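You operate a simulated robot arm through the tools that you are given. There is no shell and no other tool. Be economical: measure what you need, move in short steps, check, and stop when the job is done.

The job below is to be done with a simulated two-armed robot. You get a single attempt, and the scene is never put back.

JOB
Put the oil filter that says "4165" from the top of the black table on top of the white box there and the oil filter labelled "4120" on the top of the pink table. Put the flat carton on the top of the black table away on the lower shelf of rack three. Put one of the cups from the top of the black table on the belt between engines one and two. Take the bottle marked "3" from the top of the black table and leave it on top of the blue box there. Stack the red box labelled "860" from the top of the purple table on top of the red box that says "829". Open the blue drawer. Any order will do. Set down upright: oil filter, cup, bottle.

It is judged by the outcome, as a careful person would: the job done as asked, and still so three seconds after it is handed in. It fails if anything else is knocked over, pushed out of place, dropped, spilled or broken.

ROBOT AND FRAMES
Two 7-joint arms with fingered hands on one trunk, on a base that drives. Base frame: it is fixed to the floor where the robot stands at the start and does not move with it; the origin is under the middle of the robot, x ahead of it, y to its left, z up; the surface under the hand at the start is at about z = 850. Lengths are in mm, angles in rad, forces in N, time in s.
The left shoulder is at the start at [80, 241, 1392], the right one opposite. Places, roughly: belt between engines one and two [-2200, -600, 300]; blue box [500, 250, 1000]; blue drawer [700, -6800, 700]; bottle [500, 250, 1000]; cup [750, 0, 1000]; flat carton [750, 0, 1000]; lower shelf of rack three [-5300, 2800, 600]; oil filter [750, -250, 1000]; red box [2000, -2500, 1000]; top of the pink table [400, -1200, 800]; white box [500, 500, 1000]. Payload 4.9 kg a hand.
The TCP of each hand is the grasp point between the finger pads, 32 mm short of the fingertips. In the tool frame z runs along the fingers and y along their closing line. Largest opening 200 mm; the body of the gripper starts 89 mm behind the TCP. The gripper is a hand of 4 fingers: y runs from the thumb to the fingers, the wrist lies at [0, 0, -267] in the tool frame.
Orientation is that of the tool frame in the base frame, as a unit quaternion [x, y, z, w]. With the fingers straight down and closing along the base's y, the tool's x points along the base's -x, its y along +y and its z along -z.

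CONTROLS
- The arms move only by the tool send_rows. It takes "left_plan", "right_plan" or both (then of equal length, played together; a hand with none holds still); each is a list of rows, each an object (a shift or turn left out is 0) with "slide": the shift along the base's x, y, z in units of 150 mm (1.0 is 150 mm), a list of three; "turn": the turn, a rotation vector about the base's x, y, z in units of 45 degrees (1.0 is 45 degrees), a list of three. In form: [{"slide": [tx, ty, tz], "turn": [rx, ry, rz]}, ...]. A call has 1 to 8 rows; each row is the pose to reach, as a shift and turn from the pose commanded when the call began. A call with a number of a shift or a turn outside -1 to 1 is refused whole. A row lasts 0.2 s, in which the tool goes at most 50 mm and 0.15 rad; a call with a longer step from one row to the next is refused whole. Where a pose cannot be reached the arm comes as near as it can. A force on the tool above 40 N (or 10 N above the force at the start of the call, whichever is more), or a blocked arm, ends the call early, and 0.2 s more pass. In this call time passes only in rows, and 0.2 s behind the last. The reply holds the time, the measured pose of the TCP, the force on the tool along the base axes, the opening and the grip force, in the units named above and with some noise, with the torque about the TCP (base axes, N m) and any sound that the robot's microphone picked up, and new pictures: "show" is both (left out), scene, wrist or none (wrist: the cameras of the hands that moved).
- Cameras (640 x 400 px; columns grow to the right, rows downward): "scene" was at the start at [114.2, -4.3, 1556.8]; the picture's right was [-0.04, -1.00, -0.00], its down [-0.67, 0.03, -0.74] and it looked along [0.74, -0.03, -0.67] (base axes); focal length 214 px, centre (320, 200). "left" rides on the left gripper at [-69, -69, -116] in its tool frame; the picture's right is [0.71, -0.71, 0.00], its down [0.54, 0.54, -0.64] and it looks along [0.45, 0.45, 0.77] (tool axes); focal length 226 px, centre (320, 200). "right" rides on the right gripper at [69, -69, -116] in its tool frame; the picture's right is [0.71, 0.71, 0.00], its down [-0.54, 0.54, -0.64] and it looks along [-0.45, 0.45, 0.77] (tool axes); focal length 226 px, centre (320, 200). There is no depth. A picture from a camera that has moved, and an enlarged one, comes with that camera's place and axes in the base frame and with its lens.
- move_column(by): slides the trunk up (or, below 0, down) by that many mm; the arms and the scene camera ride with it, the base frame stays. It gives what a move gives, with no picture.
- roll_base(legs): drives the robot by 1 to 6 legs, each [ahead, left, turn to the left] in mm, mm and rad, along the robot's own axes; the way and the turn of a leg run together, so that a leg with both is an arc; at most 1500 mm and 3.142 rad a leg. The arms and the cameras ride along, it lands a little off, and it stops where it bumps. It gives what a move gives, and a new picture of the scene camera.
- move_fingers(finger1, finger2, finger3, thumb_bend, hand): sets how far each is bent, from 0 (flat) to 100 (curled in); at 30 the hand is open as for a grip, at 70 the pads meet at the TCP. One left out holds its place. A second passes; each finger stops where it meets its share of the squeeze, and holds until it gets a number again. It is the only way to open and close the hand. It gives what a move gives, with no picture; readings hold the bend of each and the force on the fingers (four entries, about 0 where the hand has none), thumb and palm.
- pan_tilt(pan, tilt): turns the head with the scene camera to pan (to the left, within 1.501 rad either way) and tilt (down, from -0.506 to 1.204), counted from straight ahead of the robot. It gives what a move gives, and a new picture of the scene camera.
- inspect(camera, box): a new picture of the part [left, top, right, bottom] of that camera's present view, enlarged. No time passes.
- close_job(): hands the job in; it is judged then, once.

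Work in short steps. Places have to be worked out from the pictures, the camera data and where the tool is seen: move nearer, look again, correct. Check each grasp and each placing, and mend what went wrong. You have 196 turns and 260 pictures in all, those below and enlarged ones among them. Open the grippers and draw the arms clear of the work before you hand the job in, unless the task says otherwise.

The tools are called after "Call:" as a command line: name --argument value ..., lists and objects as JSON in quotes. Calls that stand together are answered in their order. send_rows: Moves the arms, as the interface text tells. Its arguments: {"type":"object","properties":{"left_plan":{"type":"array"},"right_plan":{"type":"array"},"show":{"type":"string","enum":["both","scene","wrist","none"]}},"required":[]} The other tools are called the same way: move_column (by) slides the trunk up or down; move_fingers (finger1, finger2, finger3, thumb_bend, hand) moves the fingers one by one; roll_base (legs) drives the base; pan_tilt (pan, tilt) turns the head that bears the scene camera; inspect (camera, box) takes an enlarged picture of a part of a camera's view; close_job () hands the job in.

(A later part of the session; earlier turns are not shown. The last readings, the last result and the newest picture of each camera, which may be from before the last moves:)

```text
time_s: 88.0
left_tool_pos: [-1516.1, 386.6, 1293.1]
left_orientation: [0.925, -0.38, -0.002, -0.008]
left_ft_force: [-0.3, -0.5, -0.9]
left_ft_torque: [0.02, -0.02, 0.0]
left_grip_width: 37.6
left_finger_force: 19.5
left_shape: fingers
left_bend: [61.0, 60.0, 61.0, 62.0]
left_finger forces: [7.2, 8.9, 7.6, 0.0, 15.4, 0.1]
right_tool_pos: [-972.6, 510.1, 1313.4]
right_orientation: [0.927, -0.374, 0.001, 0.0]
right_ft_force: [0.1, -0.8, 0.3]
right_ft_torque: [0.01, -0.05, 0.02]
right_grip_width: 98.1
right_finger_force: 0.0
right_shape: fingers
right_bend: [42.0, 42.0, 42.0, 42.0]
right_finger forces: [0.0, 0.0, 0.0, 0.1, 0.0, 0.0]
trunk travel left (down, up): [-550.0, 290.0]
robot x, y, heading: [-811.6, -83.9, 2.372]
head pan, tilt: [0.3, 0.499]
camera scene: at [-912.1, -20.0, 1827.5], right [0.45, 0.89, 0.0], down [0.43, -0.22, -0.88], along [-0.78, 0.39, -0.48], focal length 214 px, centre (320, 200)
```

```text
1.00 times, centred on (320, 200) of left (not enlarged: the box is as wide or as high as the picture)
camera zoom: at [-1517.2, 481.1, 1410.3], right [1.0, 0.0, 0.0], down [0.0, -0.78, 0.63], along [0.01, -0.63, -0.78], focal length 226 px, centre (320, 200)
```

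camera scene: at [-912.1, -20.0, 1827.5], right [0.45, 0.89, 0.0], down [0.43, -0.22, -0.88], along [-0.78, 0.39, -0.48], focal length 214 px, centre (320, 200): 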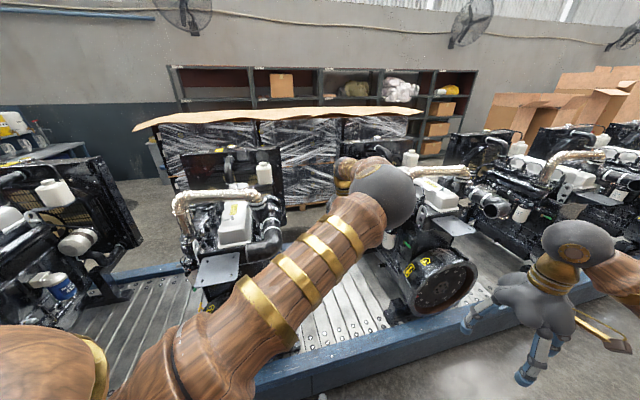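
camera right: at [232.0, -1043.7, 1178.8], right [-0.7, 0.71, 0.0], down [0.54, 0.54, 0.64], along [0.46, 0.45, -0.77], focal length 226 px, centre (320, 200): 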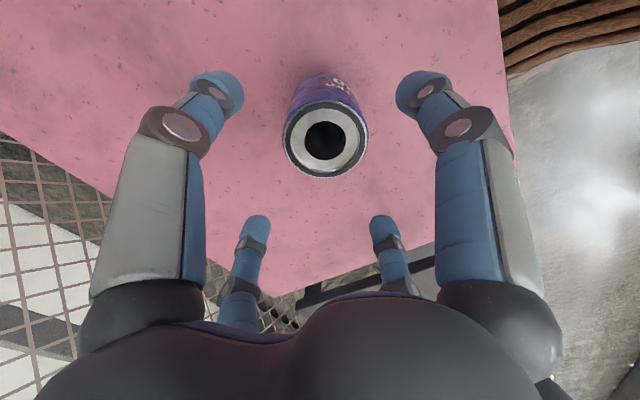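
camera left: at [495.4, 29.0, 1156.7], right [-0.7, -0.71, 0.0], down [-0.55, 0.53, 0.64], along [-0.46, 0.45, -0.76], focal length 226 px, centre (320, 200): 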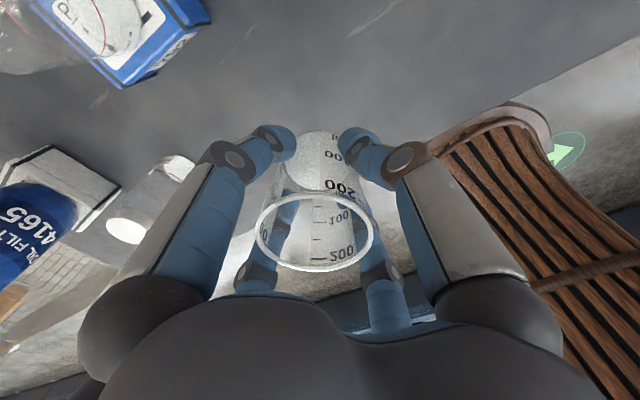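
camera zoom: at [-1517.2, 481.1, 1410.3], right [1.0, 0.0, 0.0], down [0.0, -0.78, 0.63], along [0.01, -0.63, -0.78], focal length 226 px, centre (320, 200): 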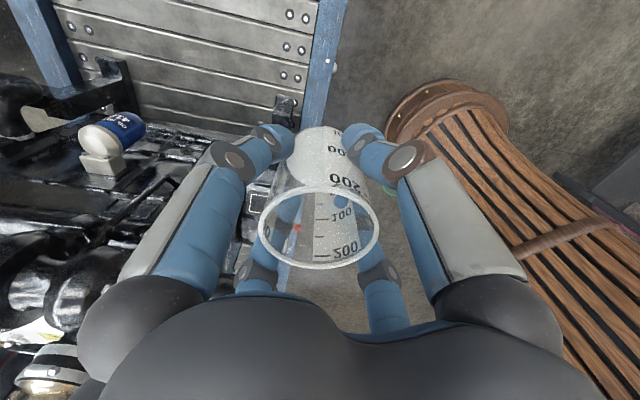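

Clear again and the cup is still held. I move back toward the aisle centre and right of the target gap, then finish turning to face the belt.

Call:
roll_base --legs '[[-442, 226, 0], [0, 0, 0.57]]'

Call:
pan_tilt --pan 0.1 --tilt 0.5

```text
time_s: 92.5
left_tool_pos: [-1495.9, -533.2, 1294.8]
left_orientation: [0.994, -0.11, -0.005, -0.007]
left_ft_force: [0.1, -0.3, -0.2]
left_ft_torque: [-0.03, 0.0, -0.02]
left_grip_width: 37.8
left_finger_force: 19.5
left_shape: fingers
left_bend: [61.0, 60.0, 61.0, 62.0]
left_finger forces: [7.1, 8.9, 7.2, 0.0, 15.4, 0.1]
right_tool_pos: [-1102.0, -138.2, 1312.8]
right_orientation: [0.995, -0.101, 0.0, 0.0]
right_ft_force: [0.7, 0.8, 0.6]
right_ft_torque: [0.06, -0.01, -0.01]
right_grip_width: 98.0
right_finger_force: 0.0
right_shape: fingers
right_bend: [42.0, 42.0, 42.0, 42.0]
right_finger forces: [0.0, 0.0, 0.0, 0.0, 0.0, 0.1]
trunk travel left (down, up): [-550.0, 290.0]
robot x, y, heading: [-652.3, -552.5, 2.94]
head pan, tilt: [0.3, 0.499]
camera scene: at [-768.0, -554.6, 1827.7], right [-0.1, 1.0, 0.0], down [0.48, 0.05, -0.88], along [-0.87, -0.08, -0.48], focal length 214 px, centre (320, 200)
```

scene: 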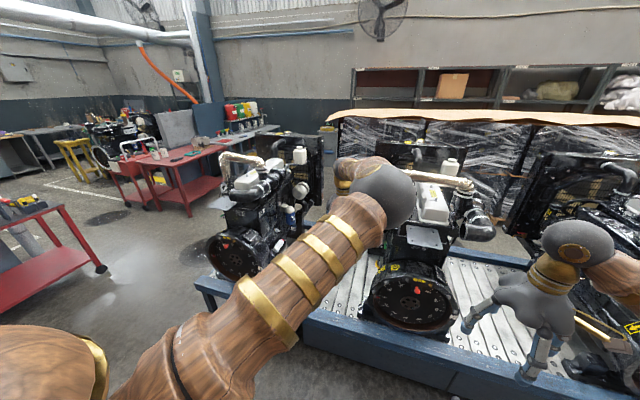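

```text
time_s: 93.3
left_tool_pos: [-1497.4, -534.4, 1294.4]
left_orientation: [0.994, -0.109, -0.005, -0.008]
left_ft_force: [0.2, -0.6, -0.6]
left_ft_torque: [-0.01, -0.04, -0.01]
left_grip_width: 37.7
left_finger_force: 19.4
left_shape: fingers
left_bend: [61.0, 60.0, 61.0, 62.0]
left_finger forces: [7.1, 8.9, 7.2, 0.1, 15.4, 0.1]
right_tool_pos: [-1103.3, -138.9, 1313.2]
right_orientation: [0.995, -0.101, 0.0, 0.0]
right_ft_force: [0.2, 0.6, -0.3]
right_ft_torque: [-0.04, -0.02, -0.01]
right_grip_width: 97.9
right_finger_force: 0.0
right_shape: fingers
right_bend: [42.0, 42.0, 42.0, 42.0]
right_finger forces: [0.0, 0.1, 0.0, 0.1, 0.1, 0.0]
trunk travel left (down, up): [-550.0, 290.0]
robot x, y, heading: [-649.9, -551.9, 2.935]
head pan, tilt: [0.099, 0.499]
camera scene: at [-768.5, -537.4, 1827.7], right [0.1, 0.99, 0.0], down [0.48, -0.05, -0.88], along [-0.87, 0.09, -0.48], focal length 214 px, centre (320, 200)
```

scene: 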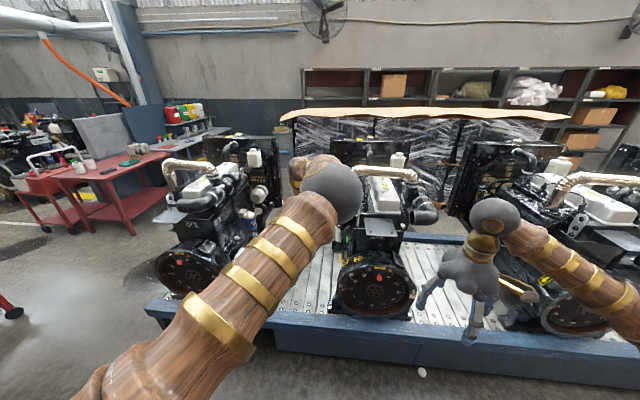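

The belt ends at left, so engines one (leftmost) and two (middle) flank the gap behind my forearm; gap centre ≈ [-2080,-690]. I sidestep left to line up and look.

Call:
roll_base --legs '[[0, 268, 0]]'

Call:
inspect --camera "left" --box '[0, 0, 640, 400]'

```text
time_s: 95.2
left_tool_pos: [-1551.4, -792.2, 1294.8]
left_orientation: [0.994, -0.11, -0.005, -0.006]
left_ft_force: [1.0, -0.1, -0.3]
left_ft_torque: [0.0, -0.01, -0.01]
left_grip_width: 37.7
left_finger_force: 19.1
left_shape: fingers
left_bend: [61.0, 60.0, 61.0, 62.0]
left_finger forces: [7.0, 8.9, 7.2, 0.0, 15.4, 0.0]
right_tool_pos: [-1157.5, -397.8, 1312.4]
right_orientation: [0.995, -0.101, 0.001, 0.001]
right_ft_force: [0.7, 0.9, 0.1]
right_ft_torque: [-0.03, 0.01, 0.03]
right_grip_width: 98.0
right_finger_force: 0.2
right_shape: fingers
right_bend: [42.0, 42.0, 42.0, 42.0]
right_finger forces: [0.0, 0.1, 0.1, 0.0, 0.1, 0.1]
trunk travel left (down, up): [-550.0, 290.0]
robot x, y, heading: [-701.2, -815.2, 2.936]
head pan, tilt: [0.099, 0.499]
camera scene: at [-821.7, -795.0, 1827.6], right [0.1, 0.99, 0.0], down [0.48, -0.05, -0.88], along [-0.87, 0.09, -0.48], focal length 214 px, centre (320, 200)
```

scene: 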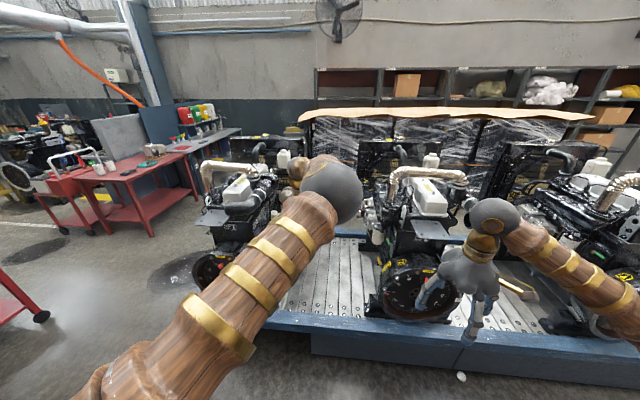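

```text
1.00 times, centred on (320, 200) of left (not enlarged: the box is as wide or as high as the picture)
camera zoom: at [-1601.7, -713.1, 1411.2], right [0.84, 0.54, 0.0], down [0.42, -0.65, 0.63], along [0.34, -0.53, -0.78], focal length 226 px, centre (320, 200)
```

zoom: 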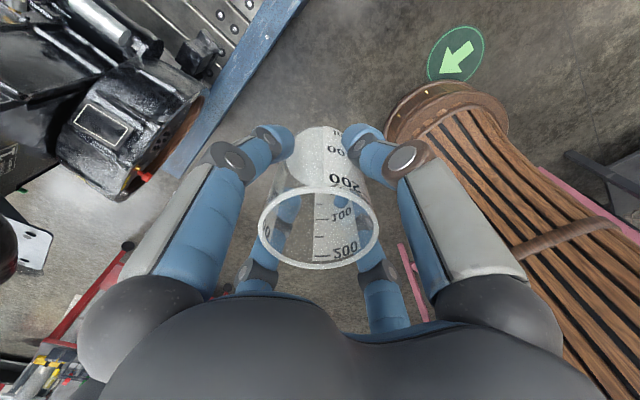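

Lined up with the gap centre. I drive forward 540 with hand high, then check.

Call:
roll_base --legs '[[540, 0, 0]]'

Call:
inspect --camera "left" --box '[0, 0, 640, 400]'

```text
time_s: 98.4
left_tool_pos: [-2091.9, -682.1, 1296.2]
left_orientation: [0.994, -0.11, -0.004, -0.007]
left_ft_force: [0.9, 0.1, 0.0]
left_ft_torque: [0.02, 0.01, 0.01]
left_grip_width: 37.7
left_finger_force: 19.1
left_shape: fingers
left_bend: [61.0, 60.0, 61.0, 62.0]
left_finger forces: [7.2, 8.9, 7.3, 0.1, 15.4, 0.0]
right_tool_pos: [-1697.8, -288.2, 1314.8]
right_orientation: [0.995, -0.102, 0.0, 0.0]
right_ft_force: [-0.2, -0.4, 0.4]
right_ft_torque: [0.01, 0.02, 0.01]
right_grip_width: 97.9
right_finger_force: 0.1
right_shape: fingers
right_bend: [42.0, 42.0, 42.0, 42.0]
right_finger forces: [0.0, 0.0, 0.1, 0.0, 0.1, 0.0]
trunk travel left (down, up): [-550.0, 290.0]
robot x, y, heading: [-1247.2, -704.7, 2.94]
head pan, tilt: [0.099, 0.499]
camera scene: at [-1362.7, -687.3, 1827.9], right [0.1, 0.99, 0.0], down [0.48, -0.05, -0.88], along [-0.87, 0.09, -0.48], focal length 214 px, centre (320, 200)
```

scene: 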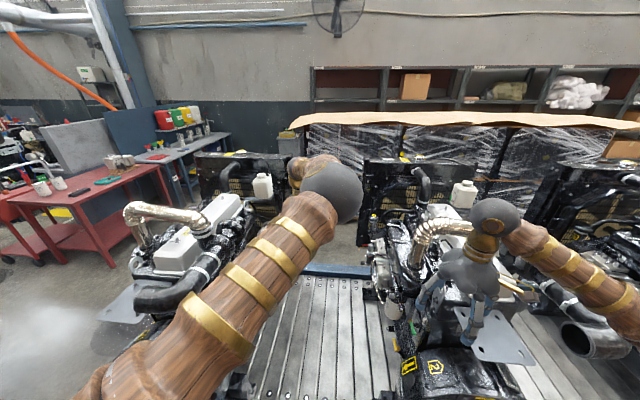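

```text
1.00 times, centred on (320, 200) of left (not enlarged: the box is as wide or as high as the picture)
camera zoom: at [-2142.9, -603.4, 1412.3], right [0.84, 0.54, 0.0], down [0.42, -0.66, 0.63], along [0.34, -0.53, -0.78], focal length 226 px, centre (320, 200)
```

zoom: 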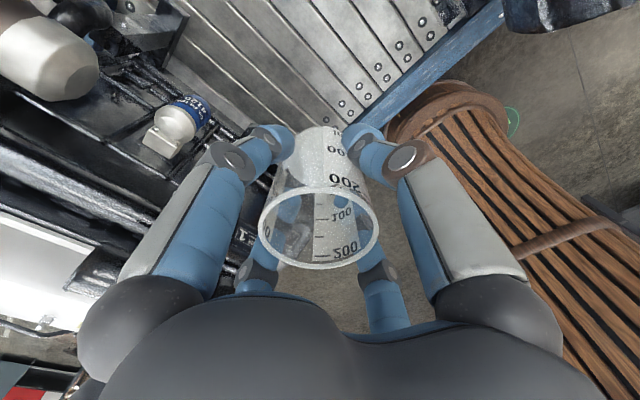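

Engine two shows a "2" mark; the gap is right under the left hand. Before lowering the trunk I must pull the right hand back off engine two.

Call:
send_rows --right_plan '[{"slide": [0.25, 0.06, 0]}, {"slide": [0.5, 0.12, 0]}, {"slide": [0.75, 0.18, 0]}, {"slide": [1, 0.24, 0]}]' --left_plan '[{"slide": [0, 0.08, 0]}, {"slide": [0.02, 0.16, 0]}, {"slide": [0.04, 0.24, 0]}, {"slide": [0.05, 0.27, 0]}]' --show "none"

Call:
send_rows --right_plan '[{"slide": [0.25, 0.06, 0]}, {"slide": [0.5, 0.12, 0]}, {"slide": [0.75, 0.18, 0]}, {"slide": [0.97, 0.24, 0]}]' --show "scene"

```text
time_s: 99.4
left_tool_pos: [-2084.6, -641.4, 1295.7]
left_orientation: [0.994, -0.109, -0.005, -0.007]
left_ft_force: [0.4, -0.8, 0.7]
left_ft_torque: [0.02, 0.02, -0.02]
left_grip_width: 37.7
left_finger_force: 19.1
left_shape: fingers
left_bend: [61.0, 60.0, 61.0, 62.0]
left_finger forces: [7.2, 8.9, 7.3, 0.0, 15.4, 0.0]
right_tool_pos: [-1546.0, -252.7, 1313.1]
right_orientation: [0.995, -0.1, 0.0, 0.0]
right_ft_force: [0.1, 0.1, -0.5]
right_ft_torque: [-0.04, 0.05, 0.0]
right_grip_width: 98.1
right_finger_force: 0.1
right_shape: fingers
right_bend: [42.0, 42.0, 42.0, 42.0]
right_finger forces: [0.0, 0.0, 0.1, 0.1, 0.0, 0.1]
trunk travel left (down, up): [-550.0, 290.0]
robot x, y, heading: [-1245.3, -701.4, 2.936]
head pan, tilt: [0.099, 0.499]
```

```text
time_s: 100.4
left_tool_pos: [-2086.5, -641.1, 1293.9]
left_orientation: [0.994, -0.11, -0.004, -0.008]
left_ft_force: [0.1, -0.8, -0.2]
left_ft_torque: [0.01, 0.0, 0.0]
left_grip_width: 37.8
left_finger_force: 19.3
left_shape: fingers
left_bend: [61.0, 60.0, 61.0, 62.0]
left_finger forces: [7.2, 8.9, 7.3, 0.0, 15.4, 0.1]
right_tool_pos: [-1457.9, -186.7, 1321.0]
right_orientation: [0.995, -0.1, 0.001, 0.001]
right_ft_force: [-0.9, -0.2, -0.2]
right_ft_torque: [0.03, -0.02, 0.02]
right_grip_width: 98.1
right_finger_force: 0.0
right_shape: fingers
right_bend: [42.0, 42.0, 42.0, 42.0]
right_finger forces: [0.0, 0.0, 0.0, 0.1, 0.0, 0.0]
right hand out of reach, approached as far as the arm can: row 1, 2, 3, 4
trunk travel left (down, up): [-550.0, 290.0]
robot x, y, heading: [-1246.5, -703.8, 2.935]
head pan, tilt: [0.099, 0.499]
camera scene: at [-1365.4, -687.3, 1827.6], right [0.1, 0.99, 0.0], down [0.48, -0.05, -0.88], along [-0.87, 0.09, -0.48], focal length 214 px, centre (320, 200)
```

scene: 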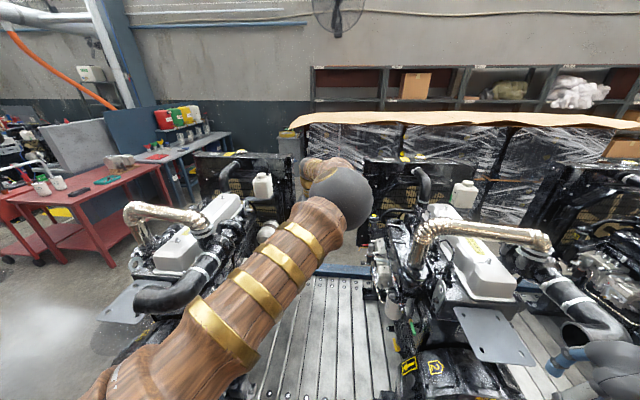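

Right hand is clear of engine two's front. I lower the trunk in two stages.

Call:
move_column --by -300

Call:
move_column --by -250

Call:
send_rows --left_plan '[{"slide": [0, 0, -0.05]}]' --show "both"

```text
time_s: 103.4
left_tool_pos: [-2086.5, -641.3, 993.2]
left_orientation: [0.994, -0.109, -0.004, -0.007]
left_ft_force: [0.7, 0.4, -0.3]
left_ft_torque: [0.02, -0.01, 0.02]
left_grip_width: 37.8
left_finger_force: 19.5
left_shape: fingers
left_bend: [61.0, 60.0, 61.0, 62.0]
left_finger forces: [7.2, 9.0, 7.3, 0.0, 15.4, 0.0]
right_tool_pos: [-1458.0, -185.9, 1021.7]
right_orientation: [0.995, -0.102, 0.002, 0.001]
right_ft_force: [-0.3, 0.7, 0.1]
right_ft_torque: [-0.04, -0.01, -0.05]
right_grip_width: 98.2
right_finger_force: 0.2
right_shape: fingers
right_bend: [42.0, 42.0, 42.0, 42.0]
right_finger forces: [0.0, 0.1, 0.0, 0.1, 0.0, 0.1]
trunk travel left (down, up): [-250.0, 590.0]
robot x, y, heading: [-1248.4, -701.4, 2.938]
head pan, tilt: [0.099, 0.499]
```

```text
time_s: 106.0
left_tool_pos: [-2086.2, -641.5, 745.1]
left_orientation: [0.994, -0.109, -0.005, -0.007]
left_ft_force: [0.4, 1.3, -0.4]
left_ft_torque: [0.02, -0.01, -0.01]
left_grip_width: 37.7
left_finger_force: 19.2
left_shape: fingers
left_bend: [61.0, 60.0, 61.0, 62.0]
left_finger forces: [7.2, 8.8, 7.3, 0.0, 15.2, 0.1]
right_tool_pos: [-1459.0, -185.9, 773.0]
right_orientation: [0.995, -0.102, 0.002, 0.001]
right_ft_force: [-0.4, 0.6, -0.1]
right_ft_torque: [0.01, -0.01, 0.03]
right_grip_width: 98.0
right_finger_force: 0.1
right_shape: fingers
right_bend: [42.0, 42.0, 42.0, 42.0]
right_finger forces: [0.0, 0.1, 0.0, 0.0, 0.0, 0.1]
trunk travel left (down, up): [0.0, 840.0]
robot x, y, heading: [-1245.0, -702.0, 2.938]
head pan, tilt: [0.099, 0.499]
```

```text
time_s: 106.3
left_tool_pos: [-2087.1, -640.3, 736.0]
left_orientation: [0.994, -0.11, -0.005, -0.007]
left_ft_force: [0.7, -0.3, -0.5]
left_ft_torque: [0.04, -0.06, -0.03]
left_grip_width: 37.7
left_finger_force: 19.8
left_shape: fingers
left_bend: [61.0, 60.0, 61.0, 62.0]
left_finger forces: [7.2, 8.9, 7.2, 0.0, 15.3, 0.1]
right_tool_pos: [-1459.2, -186.3, 772.5]
right_orientation: [0.995, -0.101, 0.002, 0.002]
right_ft_force: [-0.9, -0.5, 0.1]
right_ft_torque: [0.02, 0.01, -0.02]
right_grip_width: 98.0
right_finger_force: 0.0
right_shape: fingers
right_bend: [42.0, 42.0, 42.0, 42.0]
right_finger forces: [0.0, 0.0, 0.0, 0.0, 0.0, 0.1]
trunk travel left (down, up): [0.0, 840.0]
robot x, y, heading: [-1246.7, -704.1, 2.936]
head pan, tilt: [0.099, 0.499]
camera scene: at [-1365.0, -686.8, 1277.6], right [0.1, 0.99, 0.0], down [0.48, -0.05, -0.88], along [-0.87, 0.09, -0.48], focal length 214 px, centre (320, 200)
camera left: at [-2137.9, -562.5, 852.4], right [0.84, 0.54, 0.0], down [0.41, -0.66, 0.63], along [0.34, -0.53, -0.78], focal length 226 px, centre (320, 200)
```

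scene: 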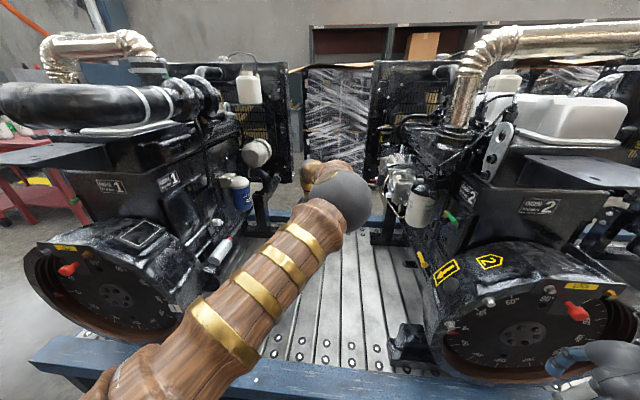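
left: 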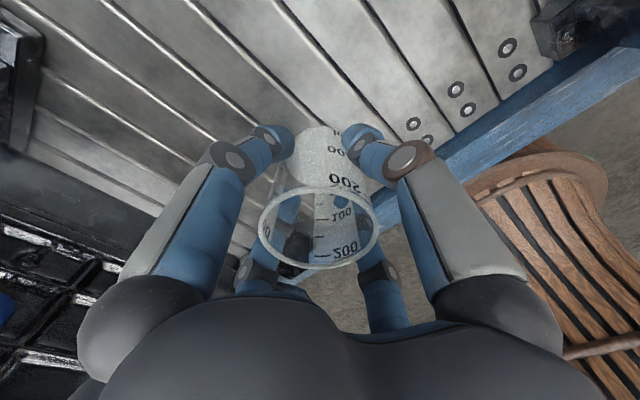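

Engines 1 and 2 are confirmed either side. I lower the cup with the arm.

Call:
send_rows --left_plan '[{"slide": [0, 0, -0.25]}, {"slide": [0, 0, -0.5]}, {"slide": [0, 0, -0.75]}, {"slide": [0, 0, -1]}]' --show "none"

Call:
send_rows --left_plan '[{"slide": [0, 0, -0.25]}, {"slide": [0, 0, -0.5]}, {"slide": [0, 0, -0.75]}, {"slide": [0, 0, -0.95]}]' --show "both"

```text
time_s: 107.3
left_tool_pos: [-2086.5, -640.9, 585.4]
left_orientation: [0.994, -0.11, -0.005, -0.008]
left_ft_force: [-1.0, 0.1, -0.1]
left_ft_torque: [0.0, -0.04, 0.02]
left_grip_width: 37.7
left_finger_force: 19.3
left_shape: fingers
left_bend: [61.0, 60.0, 61.0, 62.0]
left_finger forces: [7.3, 8.9, 7.2, 0.0, 15.3, 0.0]
right_tool_pos: [-1458.3, -185.4, 771.2]
right_orientation: [0.995, -0.102, 0.002, 0.001]
right_ft_force: [-0.6, 0.7, 0.3]
right_ft_torque: [0.02, 0.0, 0.02]
right_grip_width: 98.0
right_finger_force: 0.0
right_shape: fingers
right_bend: [42.0, 42.0, 42.0, 42.0]
right_finger forces: [0.0, 0.1, 0.0, 0.0, 0.0, 0.0]
trunk travel left (down, up): [0.0, 840.0]
robot x, y, heading: [-1245.1, -698.5, 2.935]
head pan, tilt: [0.099, 0.499]
```

```text
time_s: 108.3
left_tool_pos: [-2085.9, -642.1, 445.4]
left_orientation: [0.994, -0.11, -0.004, -0.007]
left_ft_force: [0.1, 0.2, 0.3]
left_ft_torque: [0.0, 0.02, -0.04]
left_grip_width: 37.3
left_finger_force: 19.1
left_shape: fingers
left_bend: [61.0, 60.0, 61.0, 62.0]
left_finger forces: [7.1, 8.8, 7.2, 0.0, 15.3, 0.0]
right_tool_pos: [-1458.3, -184.9, 772.1]
right_orientation: [0.995, -0.101, 0.002, 0.0]
right_ft_force: [0.8, 0.4, 0.4]
right_ft_torque: [0.02, 0.0, 0.03]
right_grip_width: 98.2
right_finger_force: 0.1
right_shape: fingers
right_bend: [42.0, 42.0, 42.0, 42.0]
right_finger forces: [0.1, 0.1, 0.0, 0.0, 0.0, 0.1]
trunk travel left (down, up): [0.0, 840.0]
robot x, y, heading: [-1247.3, -703.5, 2.936]
head pan, tilt: [0.099, 0.499]
camera scene: at [-1365.0, -686.8, 1277.7], right [0.1, 0.99, 0.0], down [0.48, -0.05, -0.88], along [-0.87, 0.09, -0.48], focal length 214 px, centre (320, 200)
camera left: at [-2136.4, -562.2, 561.5], right [0.84, 0.54, 0.0], down [0.42, -0.66, 0.63], along [0.34, -0.53, -0.78], focal length 226 px, centre (320, 200)
```

scene: 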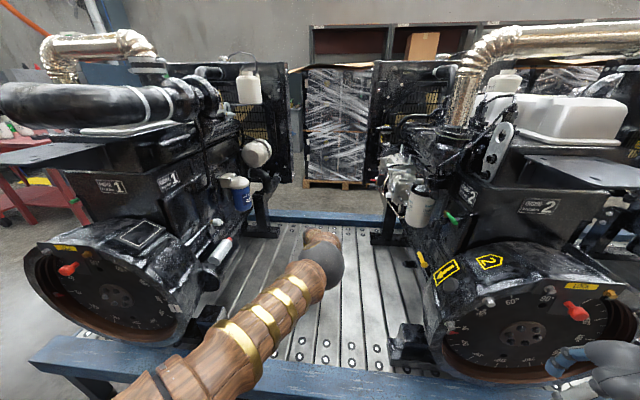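
left: 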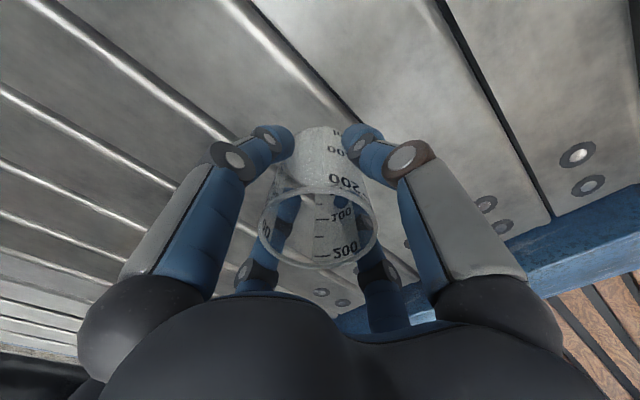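

I enlarge the belt under the cup to avoid landing on a slat seam.

Call:
inspect --camera "left" --box '[200, 0, 520, 200]'

```text
2.00 times, centred on (360, 100) of left
camera zoom: at [-2136.4, -562.2, 561.5], right [0.84, 0.54, 0.0], down [0.42, -0.66, 0.63], along [0.34, -0.53, -0.78], focal length 452 px, centre (240, 400)
```

zoom: 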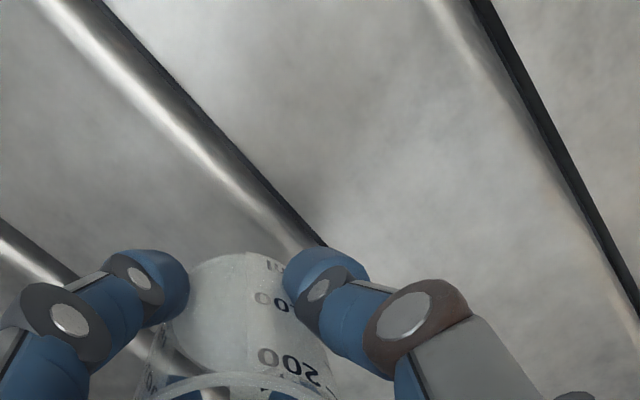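

The cup would land near a slat bevel; I shift 26 mm toward engine one to the slat's middle and lower gently.

Call:
send_rows --left_plan '[{"slide": [-0.035, -0.17, 0]}, {"slide": [-0.035, -0.17, -0.2]}, {"slide": [-0.035, -0.17, -0.35]}, {"slide": [-0.035, -0.17, -0.42]}, {"slide": [-0.035, -0.17, -0.48]}, {"slide": [-0.035, -0.17, -0.54]}, {"slide": [-0.035, -0.17, -0.6]}, {"slide": [-0.035, -0.17, -0.65]}]' --show "wrist"

```text
time_s: 109.5
left_tool_pos: [-2093.4, -664.8, 383.7]
left_orientation: [0.994, -0.111, -0.007, -0.007]
left_ft_force: [3.1, -0.1, 15.3]
left_ft_torque: [-0.33, -0.14, 0.04]
left_grip_width: 32.6
left_finger_force: 23.1
left_shape: fingers
left_bend: [61.0, 59.0, 60.0, 63.0]
left_finger forces: [7.8, 15.9, 9.2, 0.1, 13.4, 0.0]
right_tool_pos: [-1456.8, -185.5, 773.6]
right_orientation: [0.995, -0.101, 0.0, 0.001]
right_ft_force: [0.2, 0.7, 0.5]
right_ft_torque: [0.0, -0.01, 0.03]
right_grip_width: 97.9
right_finger_force: 0.1
right_shape: fingers
right_bend: [42.0, 42.0, 42.0, 42.0]
right_finger forces: [0.0, 0.0, 0.0, 0.0, 0.0, 0.0]
trunk travel left (down, up): [0.0, 840.0]
robot x, y, heading: [-1245.3, -703.4, 2.935]
head pan, tilt: [0.099, 0.499]
stopped in row 5 (left hand): the force on the tool passed its limit at 45 N (the readings are from after the stop); the commanded pose is now the measured one
camera left: at [-2143.9, -585.8, 499.5], right [0.85, 0.53, 0.0], down [0.42, -0.66, 0.63], along [0.33, -0.53, -0.78], focal length 226 px, centre (320, 200)
```

left: 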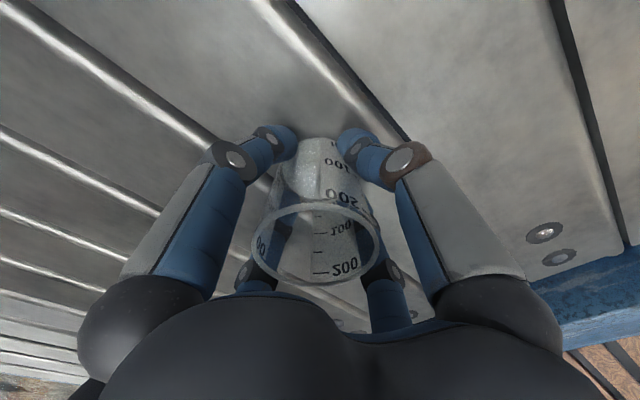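

Touched the belt. I ease up, release, and inspect.

Call:
send_rows --left_plan '[{"slide": [0, 0, 0.02]}]' --show "none"

Call:
move_fingers --hand "left" --finger1 46 --finger2 46 --finger3 46 --thumb_bend 46

Call:
send_rows --left_plan '[{"slide": [0, 0, 0.15]}, {"slide": [0, 0, 0.4]}, {"slide": [0, 0, 0.7]}, {"slide": [0, 0, 1]}]' --show "both"

```text
time_s: 109.9
left_tool_pos: [-2093.0, -664.9, 383.4]
left_orientation: [0.994, -0.11, -0.006, -0.008]
left_ft_force: [-0.4, 1.5, 3.0]
left_ft_torque: [-0.02, 0.01, 0.01]
left_grip_width: 32.9
left_finger_force: 19.6
left_shape: fingers
left_bend: [61.0, 59.0, 60.0, 63.0]
left_finger forces: [8.7, 9.8, 7.6, 0.1, 12.8, 0.1]
right_tool_pos: [-1456.7, -185.1, 770.9]
right_orientation: [0.995, -0.102, 0.002, 0.002]
right_ft_force: [1.2, -0.2, 0.5]
right_ft_torque: [0.0, 0.0, 0.01]
right_grip_width: 98.0
right_finger_force: 0.1
right_shape: fingers
right_bend: [42.0, 42.0, 42.0, 42.0]
right_finger forces: [0.0, 0.1, 0.0, 0.0, 0.0, 0.1]
trunk travel left (down, up): [0.0, 840.0]
robot x, y, heading: [-1242.9, -699.7, 2.943]
head pan, tilt: [0.099, 0.499]
```

```text
time_s: 110.9
left_tool_pos: [-2094.4, -666.8, 383.8]
left_orientation: [0.994, -0.111, -0.006, -0.007]
left_ft_force: [-0.3, 0.0, 3.1]
left_ft_torque: [-0.13, -0.13, 0.0]
left_grip_width: 83.4
left_finger_force: 1.9
left_shape: fingers
left_bend: [46.0, 46.0, 46.0, 46.0]
left_finger forces: [0.0, 1.1, 2.4, 0.1, 0.1, 0.0]
right_tool_pos: [-1458.0, -184.9, 772.2]
right_orientation: [0.995, -0.101, 0.002, 0.001]
right_ft_force: [0.1, -0.7, -0.2]
right_ft_torque: [-0.01, -0.01, 0.02]
right_grip_width: 97.8
right_finger_force: 0.0
right_shape: fingers
right_bend: [42.0, 42.0, 42.0, 42.0]
right_finger forces: [0.1, 0.1, 0.0, 0.0, 0.1, 0.0]
trunk travel left (down, up): [0.0, 840.0]
robot x, y, heading: [-1243.7, -703.5, 2.935]
head pan, tilt: [0.099, 0.499]
```

```text
time_s: 111.9
left_tool_pos: [-2093.6, -664.8, 532.9]
left_orientation: [0.994, -0.111, -0.007, -0.007]
left_ft_force: [1.2, -0.3, -0.5]
left_ft_torque: [-0.02, 0.05, 0.01]
left_grip_width: 83.5
left_finger_force: 0.0
left_shape: fingers
left_bend: [46.0, 46.0, 46.0, 46.0]
left_finger forces: [0.0, 0.0, 0.0, 0.0, 0.1, 0.1]
right_tool_pos: [-1457.6, -185.5, 772.4]
right_orientation: [0.995, -0.101, 0.001, 0.001]
right_ft_force: [0.6, 0.2, -0.6]
right_ft_torque: [-0.01, 0.04, 0.01]
right_grip_width: 98.0
right_finger_force: 0.1
right_shape: fingers
right_bend: [42.0, 42.0, 42.0, 42.0]
right_finger forces: [0.1, 0.0, 0.0, 0.0, 0.0, 0.1]
trunk travel left (down, up): [0.0, 840.0]
robot x, y, heading: [-1243.1, -701.1, 2.934]
head pan, tilt: [0.099, 0.499]
camera scene: at [-1363.7, -686.8, 1277.7], right [0.1, 0.99, 0.0], down [0.48, -0.05, -0.88], along [-0.87, 0.09, -0.48], focal length 214 px, centre (320, 200)
camera left: at [-2143.3, -586.1, 649.7], right [0.85, 0.53, 0.0], down [0.42, -0.66, 0.63], along [0.34, -0.53, -0.78], focal length 226 px, centre (320, 200)
```

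scene: 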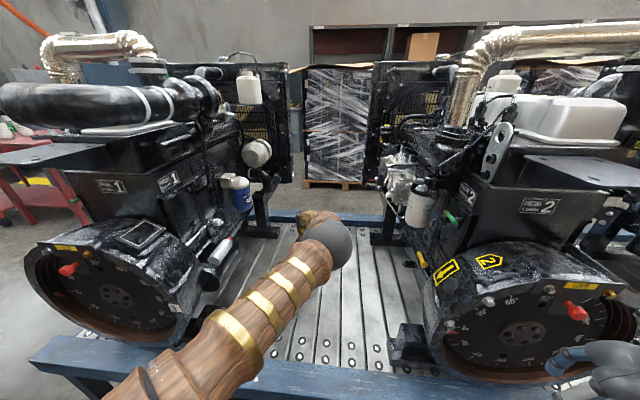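
left: 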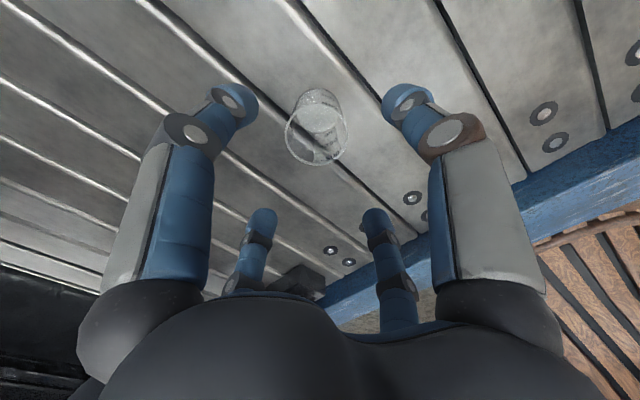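

The cup stands on the belt between engines 1 and 2. I raise the trunk and look toward rack three from height.

Call:
inspect --camera "left" --box '[240, 50, 400, 200]'

Call:
move_column --by 800

Call:
pan_tilt --pan -0.5 --tilt 0.3

Call:
inspect --camera "scene" --box '[200, 80, 460, 240]'

```text
2.67 times, centred on (320, 125) of left
camera zoom: at [-2143.3, -586.1, 649.7], right [0.85, 0.53, 0.0], down [0.42, -0.66, 0.63], along [0.34, -0.53, -0.78], focal length 603 px, centre (320, 400)
```

zoom: 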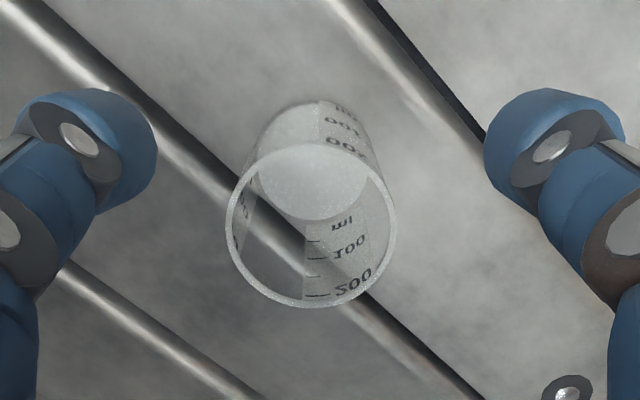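

```text
refused: 800 is not a number from -400 to 400
```

```text
time_s: 112.9
left_tool_pos: [-2093.3, -664.9, 532.2]
left_orientation: [0.994, -0.11, -0.007, -0.008]
left_ft_force: [0.6, -0.1, 0.6]
left_ft_torque: [0.07, 0.03, 0.01]
left_grip_width: 83.6
left_finger_force: 0.1
left_shape: fingers
left_bend: [46.0, 46.0, 46.0, 46.0]
left_finger forces: [0.1, 0.0, 0.1, 0.0, 0.1, 0.0]
right_tool_pos: [-1457.6, -185.6, 771.1]
right_orientation: [0.995, -0.102, 0.002, 0.001]
right_ft_force: [-1.1, 0.1, 0.5]
right_ft_torque: [0.03, 0.0, -0.02]
right_grip_width: 98.4
right_finger_force: 0.0
right_shape: fingers
right_bend: [42.0, 42.0, 42.0, 42.0]
right_finger forces: [0.0, 0.1, 0.0, 0.0, 0.0, 0.1]
trunk travel left (down, up): [0.0, 840.0]
robot x, y, heading: [-1246.0, -703.0, 2.936]
head pan, tilt: [-0.499, 0.3]
camera scene: at [-1345.4, -636.0, 1296.0], right [0.65, 0.76, 0.0], down [0.23, -0.19, -0.96], along [-0.73, 0.62, -0.3], focal length 214 px, centre (320, 200)
```

scene: 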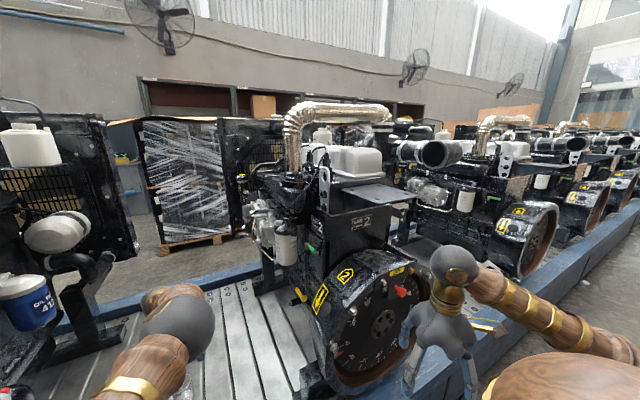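

```text
2.46 times, centred on (330, 160) of scene
camera zoom: at [-1345.4, -636.0, 1296.0], right [0.65, 0.76, 0.0], down [0.23, -0.19, -0.96], along [-0.73, 0.62, -0.3], focal length 528 px, centre (295, 298)
```

zoom: 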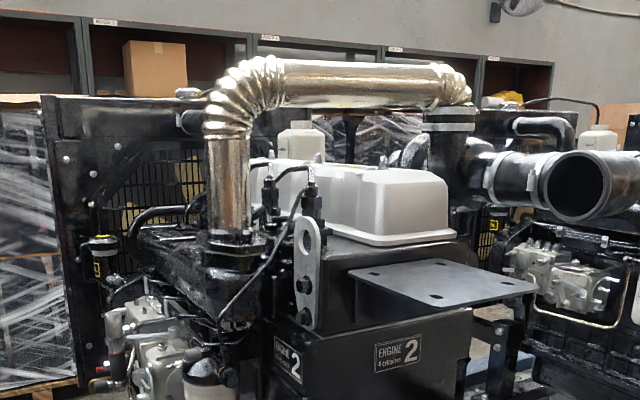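

The cup stands upright. Raise trunk in two steps and look again.

Call:
move_column --by 400

Call:
move_column --by 400

Call:
inspect --camera "scene" --box '[100, 60, 500, 310]'

Call:
inspect --camera "scene" --box '[140, 60, 460, 180]'

```text
time_s: 116.8
left_tool_pos: [-2093.5, -664.8, 931.7]
left_orientation: [0.994, -0.111, -0.007, -0.006]
left_ft_force: [0.1, 0.0, 0.7]
left_ft_torque: [-0.03, 0.03, -0.03]
left_grip_width: 83.3
left_finger_force: 0.0
left_shape: fingers
left_bend: [46.0, 46.0, 46.0, 46.0]
left_finger forces: [0.0, 0.0, 0.0, 0.0, 0.0, 0.0]
right_tool_pos: [-1458.1, -185.8, 1171.4]
right_orientation: [0.995, -0.102, 0.002, 0.001]
right_ft_force: [0.8, -0.8, 0.3]
right_ft_torque: [-0.03, -0.03, -0.03]
right_grip_width: 97.8
right_finger_force: 0.0
right_shape: fingers
right_bend: [42.0, 42.0, 42.0, 42.0]
right_finger forces: [0.0, 0.1, 0.0, 0.1, 0.0, 0.0]
trunk travel left (down, up): [-400.0, 440.0]
robot x, y, heading: [-1240.3, -700.6, 2.936]
head pan, tilt: [-0.499, 0.3]
```

```text
time_s: 120.6
left_tool_pos: [-2092.3, -665.6, 1331.9]
left_orientation: [0.994, -0.111, -0.006, -0.006]
left_ft_force: [0.6, -0.5, 0.8]
left_ft_torque: [-0.03, 0.01, 0.02]
left_grip_width: 83.6
left_finger_force: 0.0
left_shape: fingers
left_bend: [46.0, 46.0, 46.0, 46.0]
left_finger forces: [0.1, 0.0, 0.0, 0.0, 0.0, 0.0]
right_tool_pos: [-1458.6, -185.2, 1571.3]
right_orientation: [0.995, -0.101, 0.002, 0.002]
right_ft_force: [0.2, 0.1, -0.9]
right_ft_torque: [-0.01, 0.0, -0.01]
right_grip_width: 98.0
right_finger_force: 0.0
right_shape: fingers
right_bend: [42.0, 42.0, 42.0, 42.0]
right_finger forces: [0.1, 0.0, 0.1, 0.1, 0.0, 0.1]
trunk travel left (down, up): [-800.0, 40.0]
robot x, y, heading: [-1244.0, -701.8, 2.94]
head pan, tilt: [-0.499, 0.3]
```

```text
1.60 times, centred on (300, 185) of scene
camera zoom: at [-1345.4, -635.8, 2096.0], right [0.65, 0.76, 0.0], down [0.23, -0.19, -0.96], along [-0.73, 0.62, -0.3], focal length 343 px, centre (352, 224)
```

zoom: 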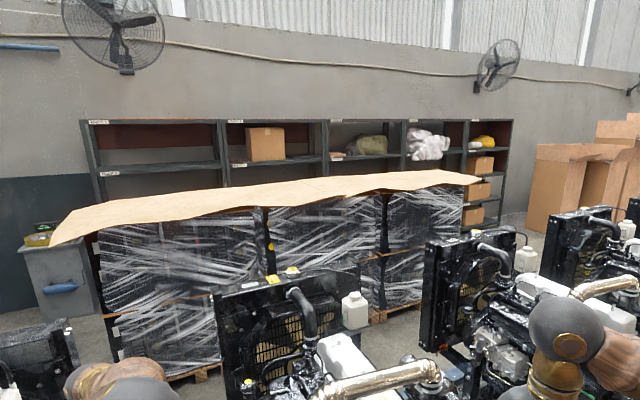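

```text
2.00 times, centred on (300, 120) of scene
camera zoom: at [-1345.4, -635.8, 2096.0], right [0.65, 0.76, 0.0], down [0.23, -0.19, -0.96], along [-0.73, 0.62, -0.3], focal length 429 px, centre (360, 360)
```

zoom: 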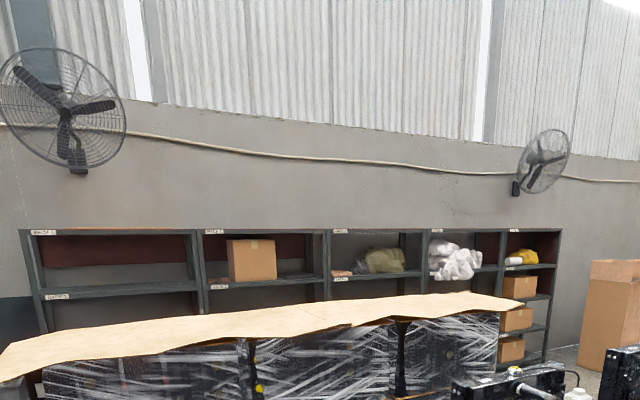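

Rack bays carry tags; third bay has the greenish bag. I back out of the gap, then tuck both arms before turning.

Call:
roll_base --legs '[[-600, 0, 0]]'

Call:
send_rows --left_plan '[{"slide": [0.15, -0.1, 0.2]}, {"slide": [0.3, -0.2, 0.4]}, {"slide": [0.5, -0.3, 0.6]}, {"slide": [0.7, -0.4, 0.8]}, {"slide": [0.9, -0.5, 1]}]' --show "none"

Call:
send_rows --left_plan '[{"slide": [0.15, -0.1, 0.2]}, {"slide": [0.3, -0.2, 0.4]}, {"slide": [0.5, -0.3, 0.6]}, {"slide": [0.7, -0.4, 0.8]}, {"slide": [0.9, -0.5, 1]}]' --show "none"

```text
time_s: 124.0
left_tool_pos: [-1499.4, -791.0, 1330.4]
left_orientation: [0.994, -0.11, -0.004, -0.007]
left_ft_force: [-0.2, -0.2, -0.5]
left_ft_torque: [0.0, -0.01, -0.04]
left_grip_width: 83.3
left_finger_force: 0.0
left_shape: fingers
left_bend: [46.0, 46.0, 46.0, 46.0]
left_finger forces: [0.0, 0.0, 0.1, 0.1, 0.0, 0.0]
right_tool_pos: [-866.0, -308.7, 1570.9]
right_orientation: [0.995, -0.101, 0.003, 0.001]
right_ft_force: [-0.3, 0.3, -0.2]
right_ft_torque: [-0.05, 0.0, -0.01]
right_grip_width: 97.8
right_finger_force: 0.1
right_shape: fingers
right_bend: [42.0, 42.0, 42.0, 42.0]
right_finger forces: [0.0, 0.1, 0.1, 0.0, 0.0, 0.0]
trunk travel left (down, up): [-800.0, 40.0]
robot x, y, heading: [-645.4, -828.0, 2.939]
head pan, tilt: [-0.499, 0.3]
camera scene: at [-752.8, -758.0, 2095.8], right [0.64, 0.76, 0.0], down [0.23, -0.19, -0.95], along [-0.73, 0.62, -0.3], focal length 214 px, centre (320, 200)
```

scene: 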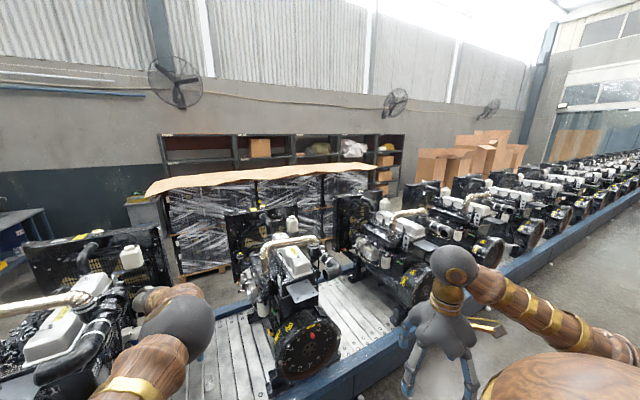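

```text
time_s: 125.2
left_tool_pos: [-1357.2, -865.1, 1482.0]
left_orientation: [0.994, -0.11, -0.007, -0.008]
left_ft_force: [-0.2, 0.7, -0.1]
left_ft_torque: [0.02, 0.02, 0.0]
left_grip_width: 83.5
left_finger_force: 0.0
left_shape: fingers
left_bend: [46.0, 46.0, 46.0, 46.0]
left_finger forces: [0.0, 0.0, 0.1, 0.0, 0.1, 0.0]
right_tool_pos: [-859.2, -309.7, 1572.3]
right_orientation: [0.995, -0.101, 0.001, 0.001]
right_ft_force: [0.7, 0.3, 0.1]
right_ft_torque: [-0.03, 0.03, -0.01]
right_grip_width: 98.2
right_finger_force: 0.1
right_shape: fingers
right_bend: [42.0, 42.0, 42.0, 42.0]
right_finger forces: [0.1, 0.0, 0.1, 0.0, 0.1, 0.0]
trunk travel left (down, up): [-800.0, 40.0]
robot x, y, heading: [-647.1, -825.1, 2.941]
head pan, tilt: [-0.499, 0.3]
```

```text
time_s: 126.1
left_tool_pos: [-1286.1, -1011.0, 1571.4]
left_orientation: [1.0, -0.022, 0.005, -0.002]
left_ft_force: [0.5, -0.4, 0.2]
left_ft_torque: [0.03, -0.02, 0.02]
left_grip_width: 83.6
left_finger_force: 0.1
left_shape: fingers
left_bend: [46.0, 46.0, 46.0, 46.0]
left_finger forces: [0.1, 0.0, 0.1, 0.0, 0.0, 0.0]
right_tool_pos: [-864.6, -312.9, 1572.4]
right_orientation: [0.995, -0.1, 0.002, 0.0]
right_ft_force: [-0.7, -0.7, 0.9]
right_ft_torque: [0.03, -0.02, 0.01]
right_grip_width: 98.1
right_finger_force: 0.1
right_shape: fingers
right_bend: [42.0, 42.0, 42.0, 42.0]
right_finger forces: [0.1, 0.1, 0.0, 0.0, 0.0, 0.0]
trunk travel left (down, up): [-800.0, 40.0]
robot x, y, heading: [-648.4, -819.6, 2.94]
head pan, tilt: [-0.499, 0.3]
stopped in row 4 (left hand): the arm was blocked; the commanded pose is now the measured one
```

Arms tucked. Now turn to face the black table and drive up so the right hand can take the carton.

Call:
roll_base --legs '[[0, 0, -1.57], [0, 0, -1.57], [0, 1126, 0], [300, 0, 0]]'

Call:
pan_tilt --pan 0.0 --tilt 0.85

```text
time_s: 141.1
left_tool_pos: [408.1, 510.2, 1575.4]
left_orientation: [-0.017, 1.0, -0.002, -0.003]
left_ft_force: [-0.2, 0.1, 0.2]
left_ft_torque: [0.0, -0.07, 0.0]
left_grip_width: 83.6
left_finger_force: 0.0
left_shape: fingers
left_bend: [46.0, 46.0, 46.0, 46.0]
left_finger forces: [0.1, 0.0, 0.0, 0.1, 0.0, 0.0]
right_tool_pos: [40.7, -217.7, 1573.1]
right_orientation: [0.062, 0.998, 0.0, 0.0]
right_ft_force: [-1.1, 0.3, 0.8]
right_ft_torque: [0.01, -0.09, 0.03]
right_grip_width: 98.1
right_finger_force: 0.1
right_shape: fingers
right_bend: [42.0, 42.0, 42.0, 42.0]
right_finger forces: [0.0, 0.0, 0.0, 0.1, 0.1, 0.0]
trunk travel left (down, up): [-800.0, 40.0]
robot x, y, heading: [-207.4, 279.3, -0.125]
head pan, tilt: [-0.499, 0.3]
camera scene: at [-109.9, 220.3, 2096.6], right [-0.58, -0.81, 0.0], down [-0.24, 0.17, -0.96], along [0.78, -0.56, -0.29], focal length 214 px, centre (320, 200)
```

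scene: 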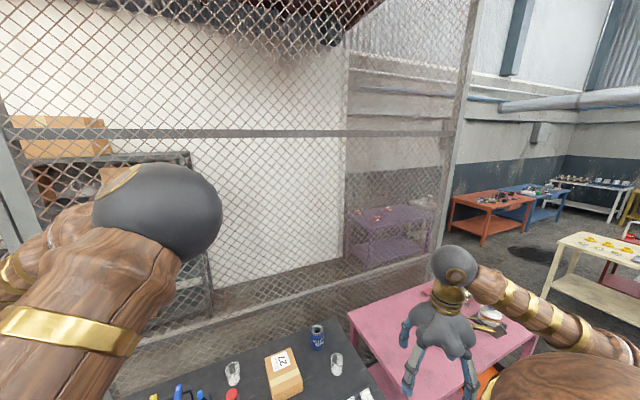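

```text
time_s: 142.1
left_tool_pos: [415.5, 508.8, 1571.9]
left_orientation: [-0.017, 1.0, -0.001, -0.005]
left_ft_force: [0.4, 0.1, 0.2]
left_ft_torque: [0.0, 0.03, 0.0]
left_grip_width: 83.4
left_finger_force: 0.0
left_shape: fingers
left_bend: [46.0, 46.0, 46.0, 46.0]
left_finger forces: [0.0, 0.0, 0.0, 0.1, 0.1, 0.0]
right_tool_pos: [47.2, -220.0, 1571.1]
right_orientation: [0.061, 0.998, 0.001, -0.002]
right_ft_force: [-0.2, -0.2, -0.3]
right_ft_torque: [-0.01, 0.0, 0.02]
right_grip_width: 98.1
right_finger_force: 0.1
right_shape: fingers
right_bend: [42.0, 42.0, 42.0, 42.0]
right_finger forces: [0.0, 0.0, 0.0, 0.0, 0.0, 0.0]
trunk travel left (down, up): [-800.0, 40.0]
robot x, y, heading: [-205.2, 278.8, -0.123]
head pan, tilt: [0.0, 0.85]
camera scene: at [-97.9, 264.4, 2047.7], right [-0.12, -0.99, 0.0], down [-0.75, 0.09, -0.66], along [0.65, -0.08, -0.75], focal length 214 px, centre (320, 200)
```

scene: 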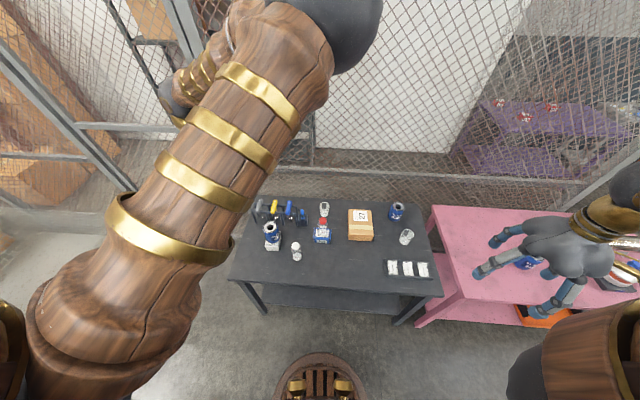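

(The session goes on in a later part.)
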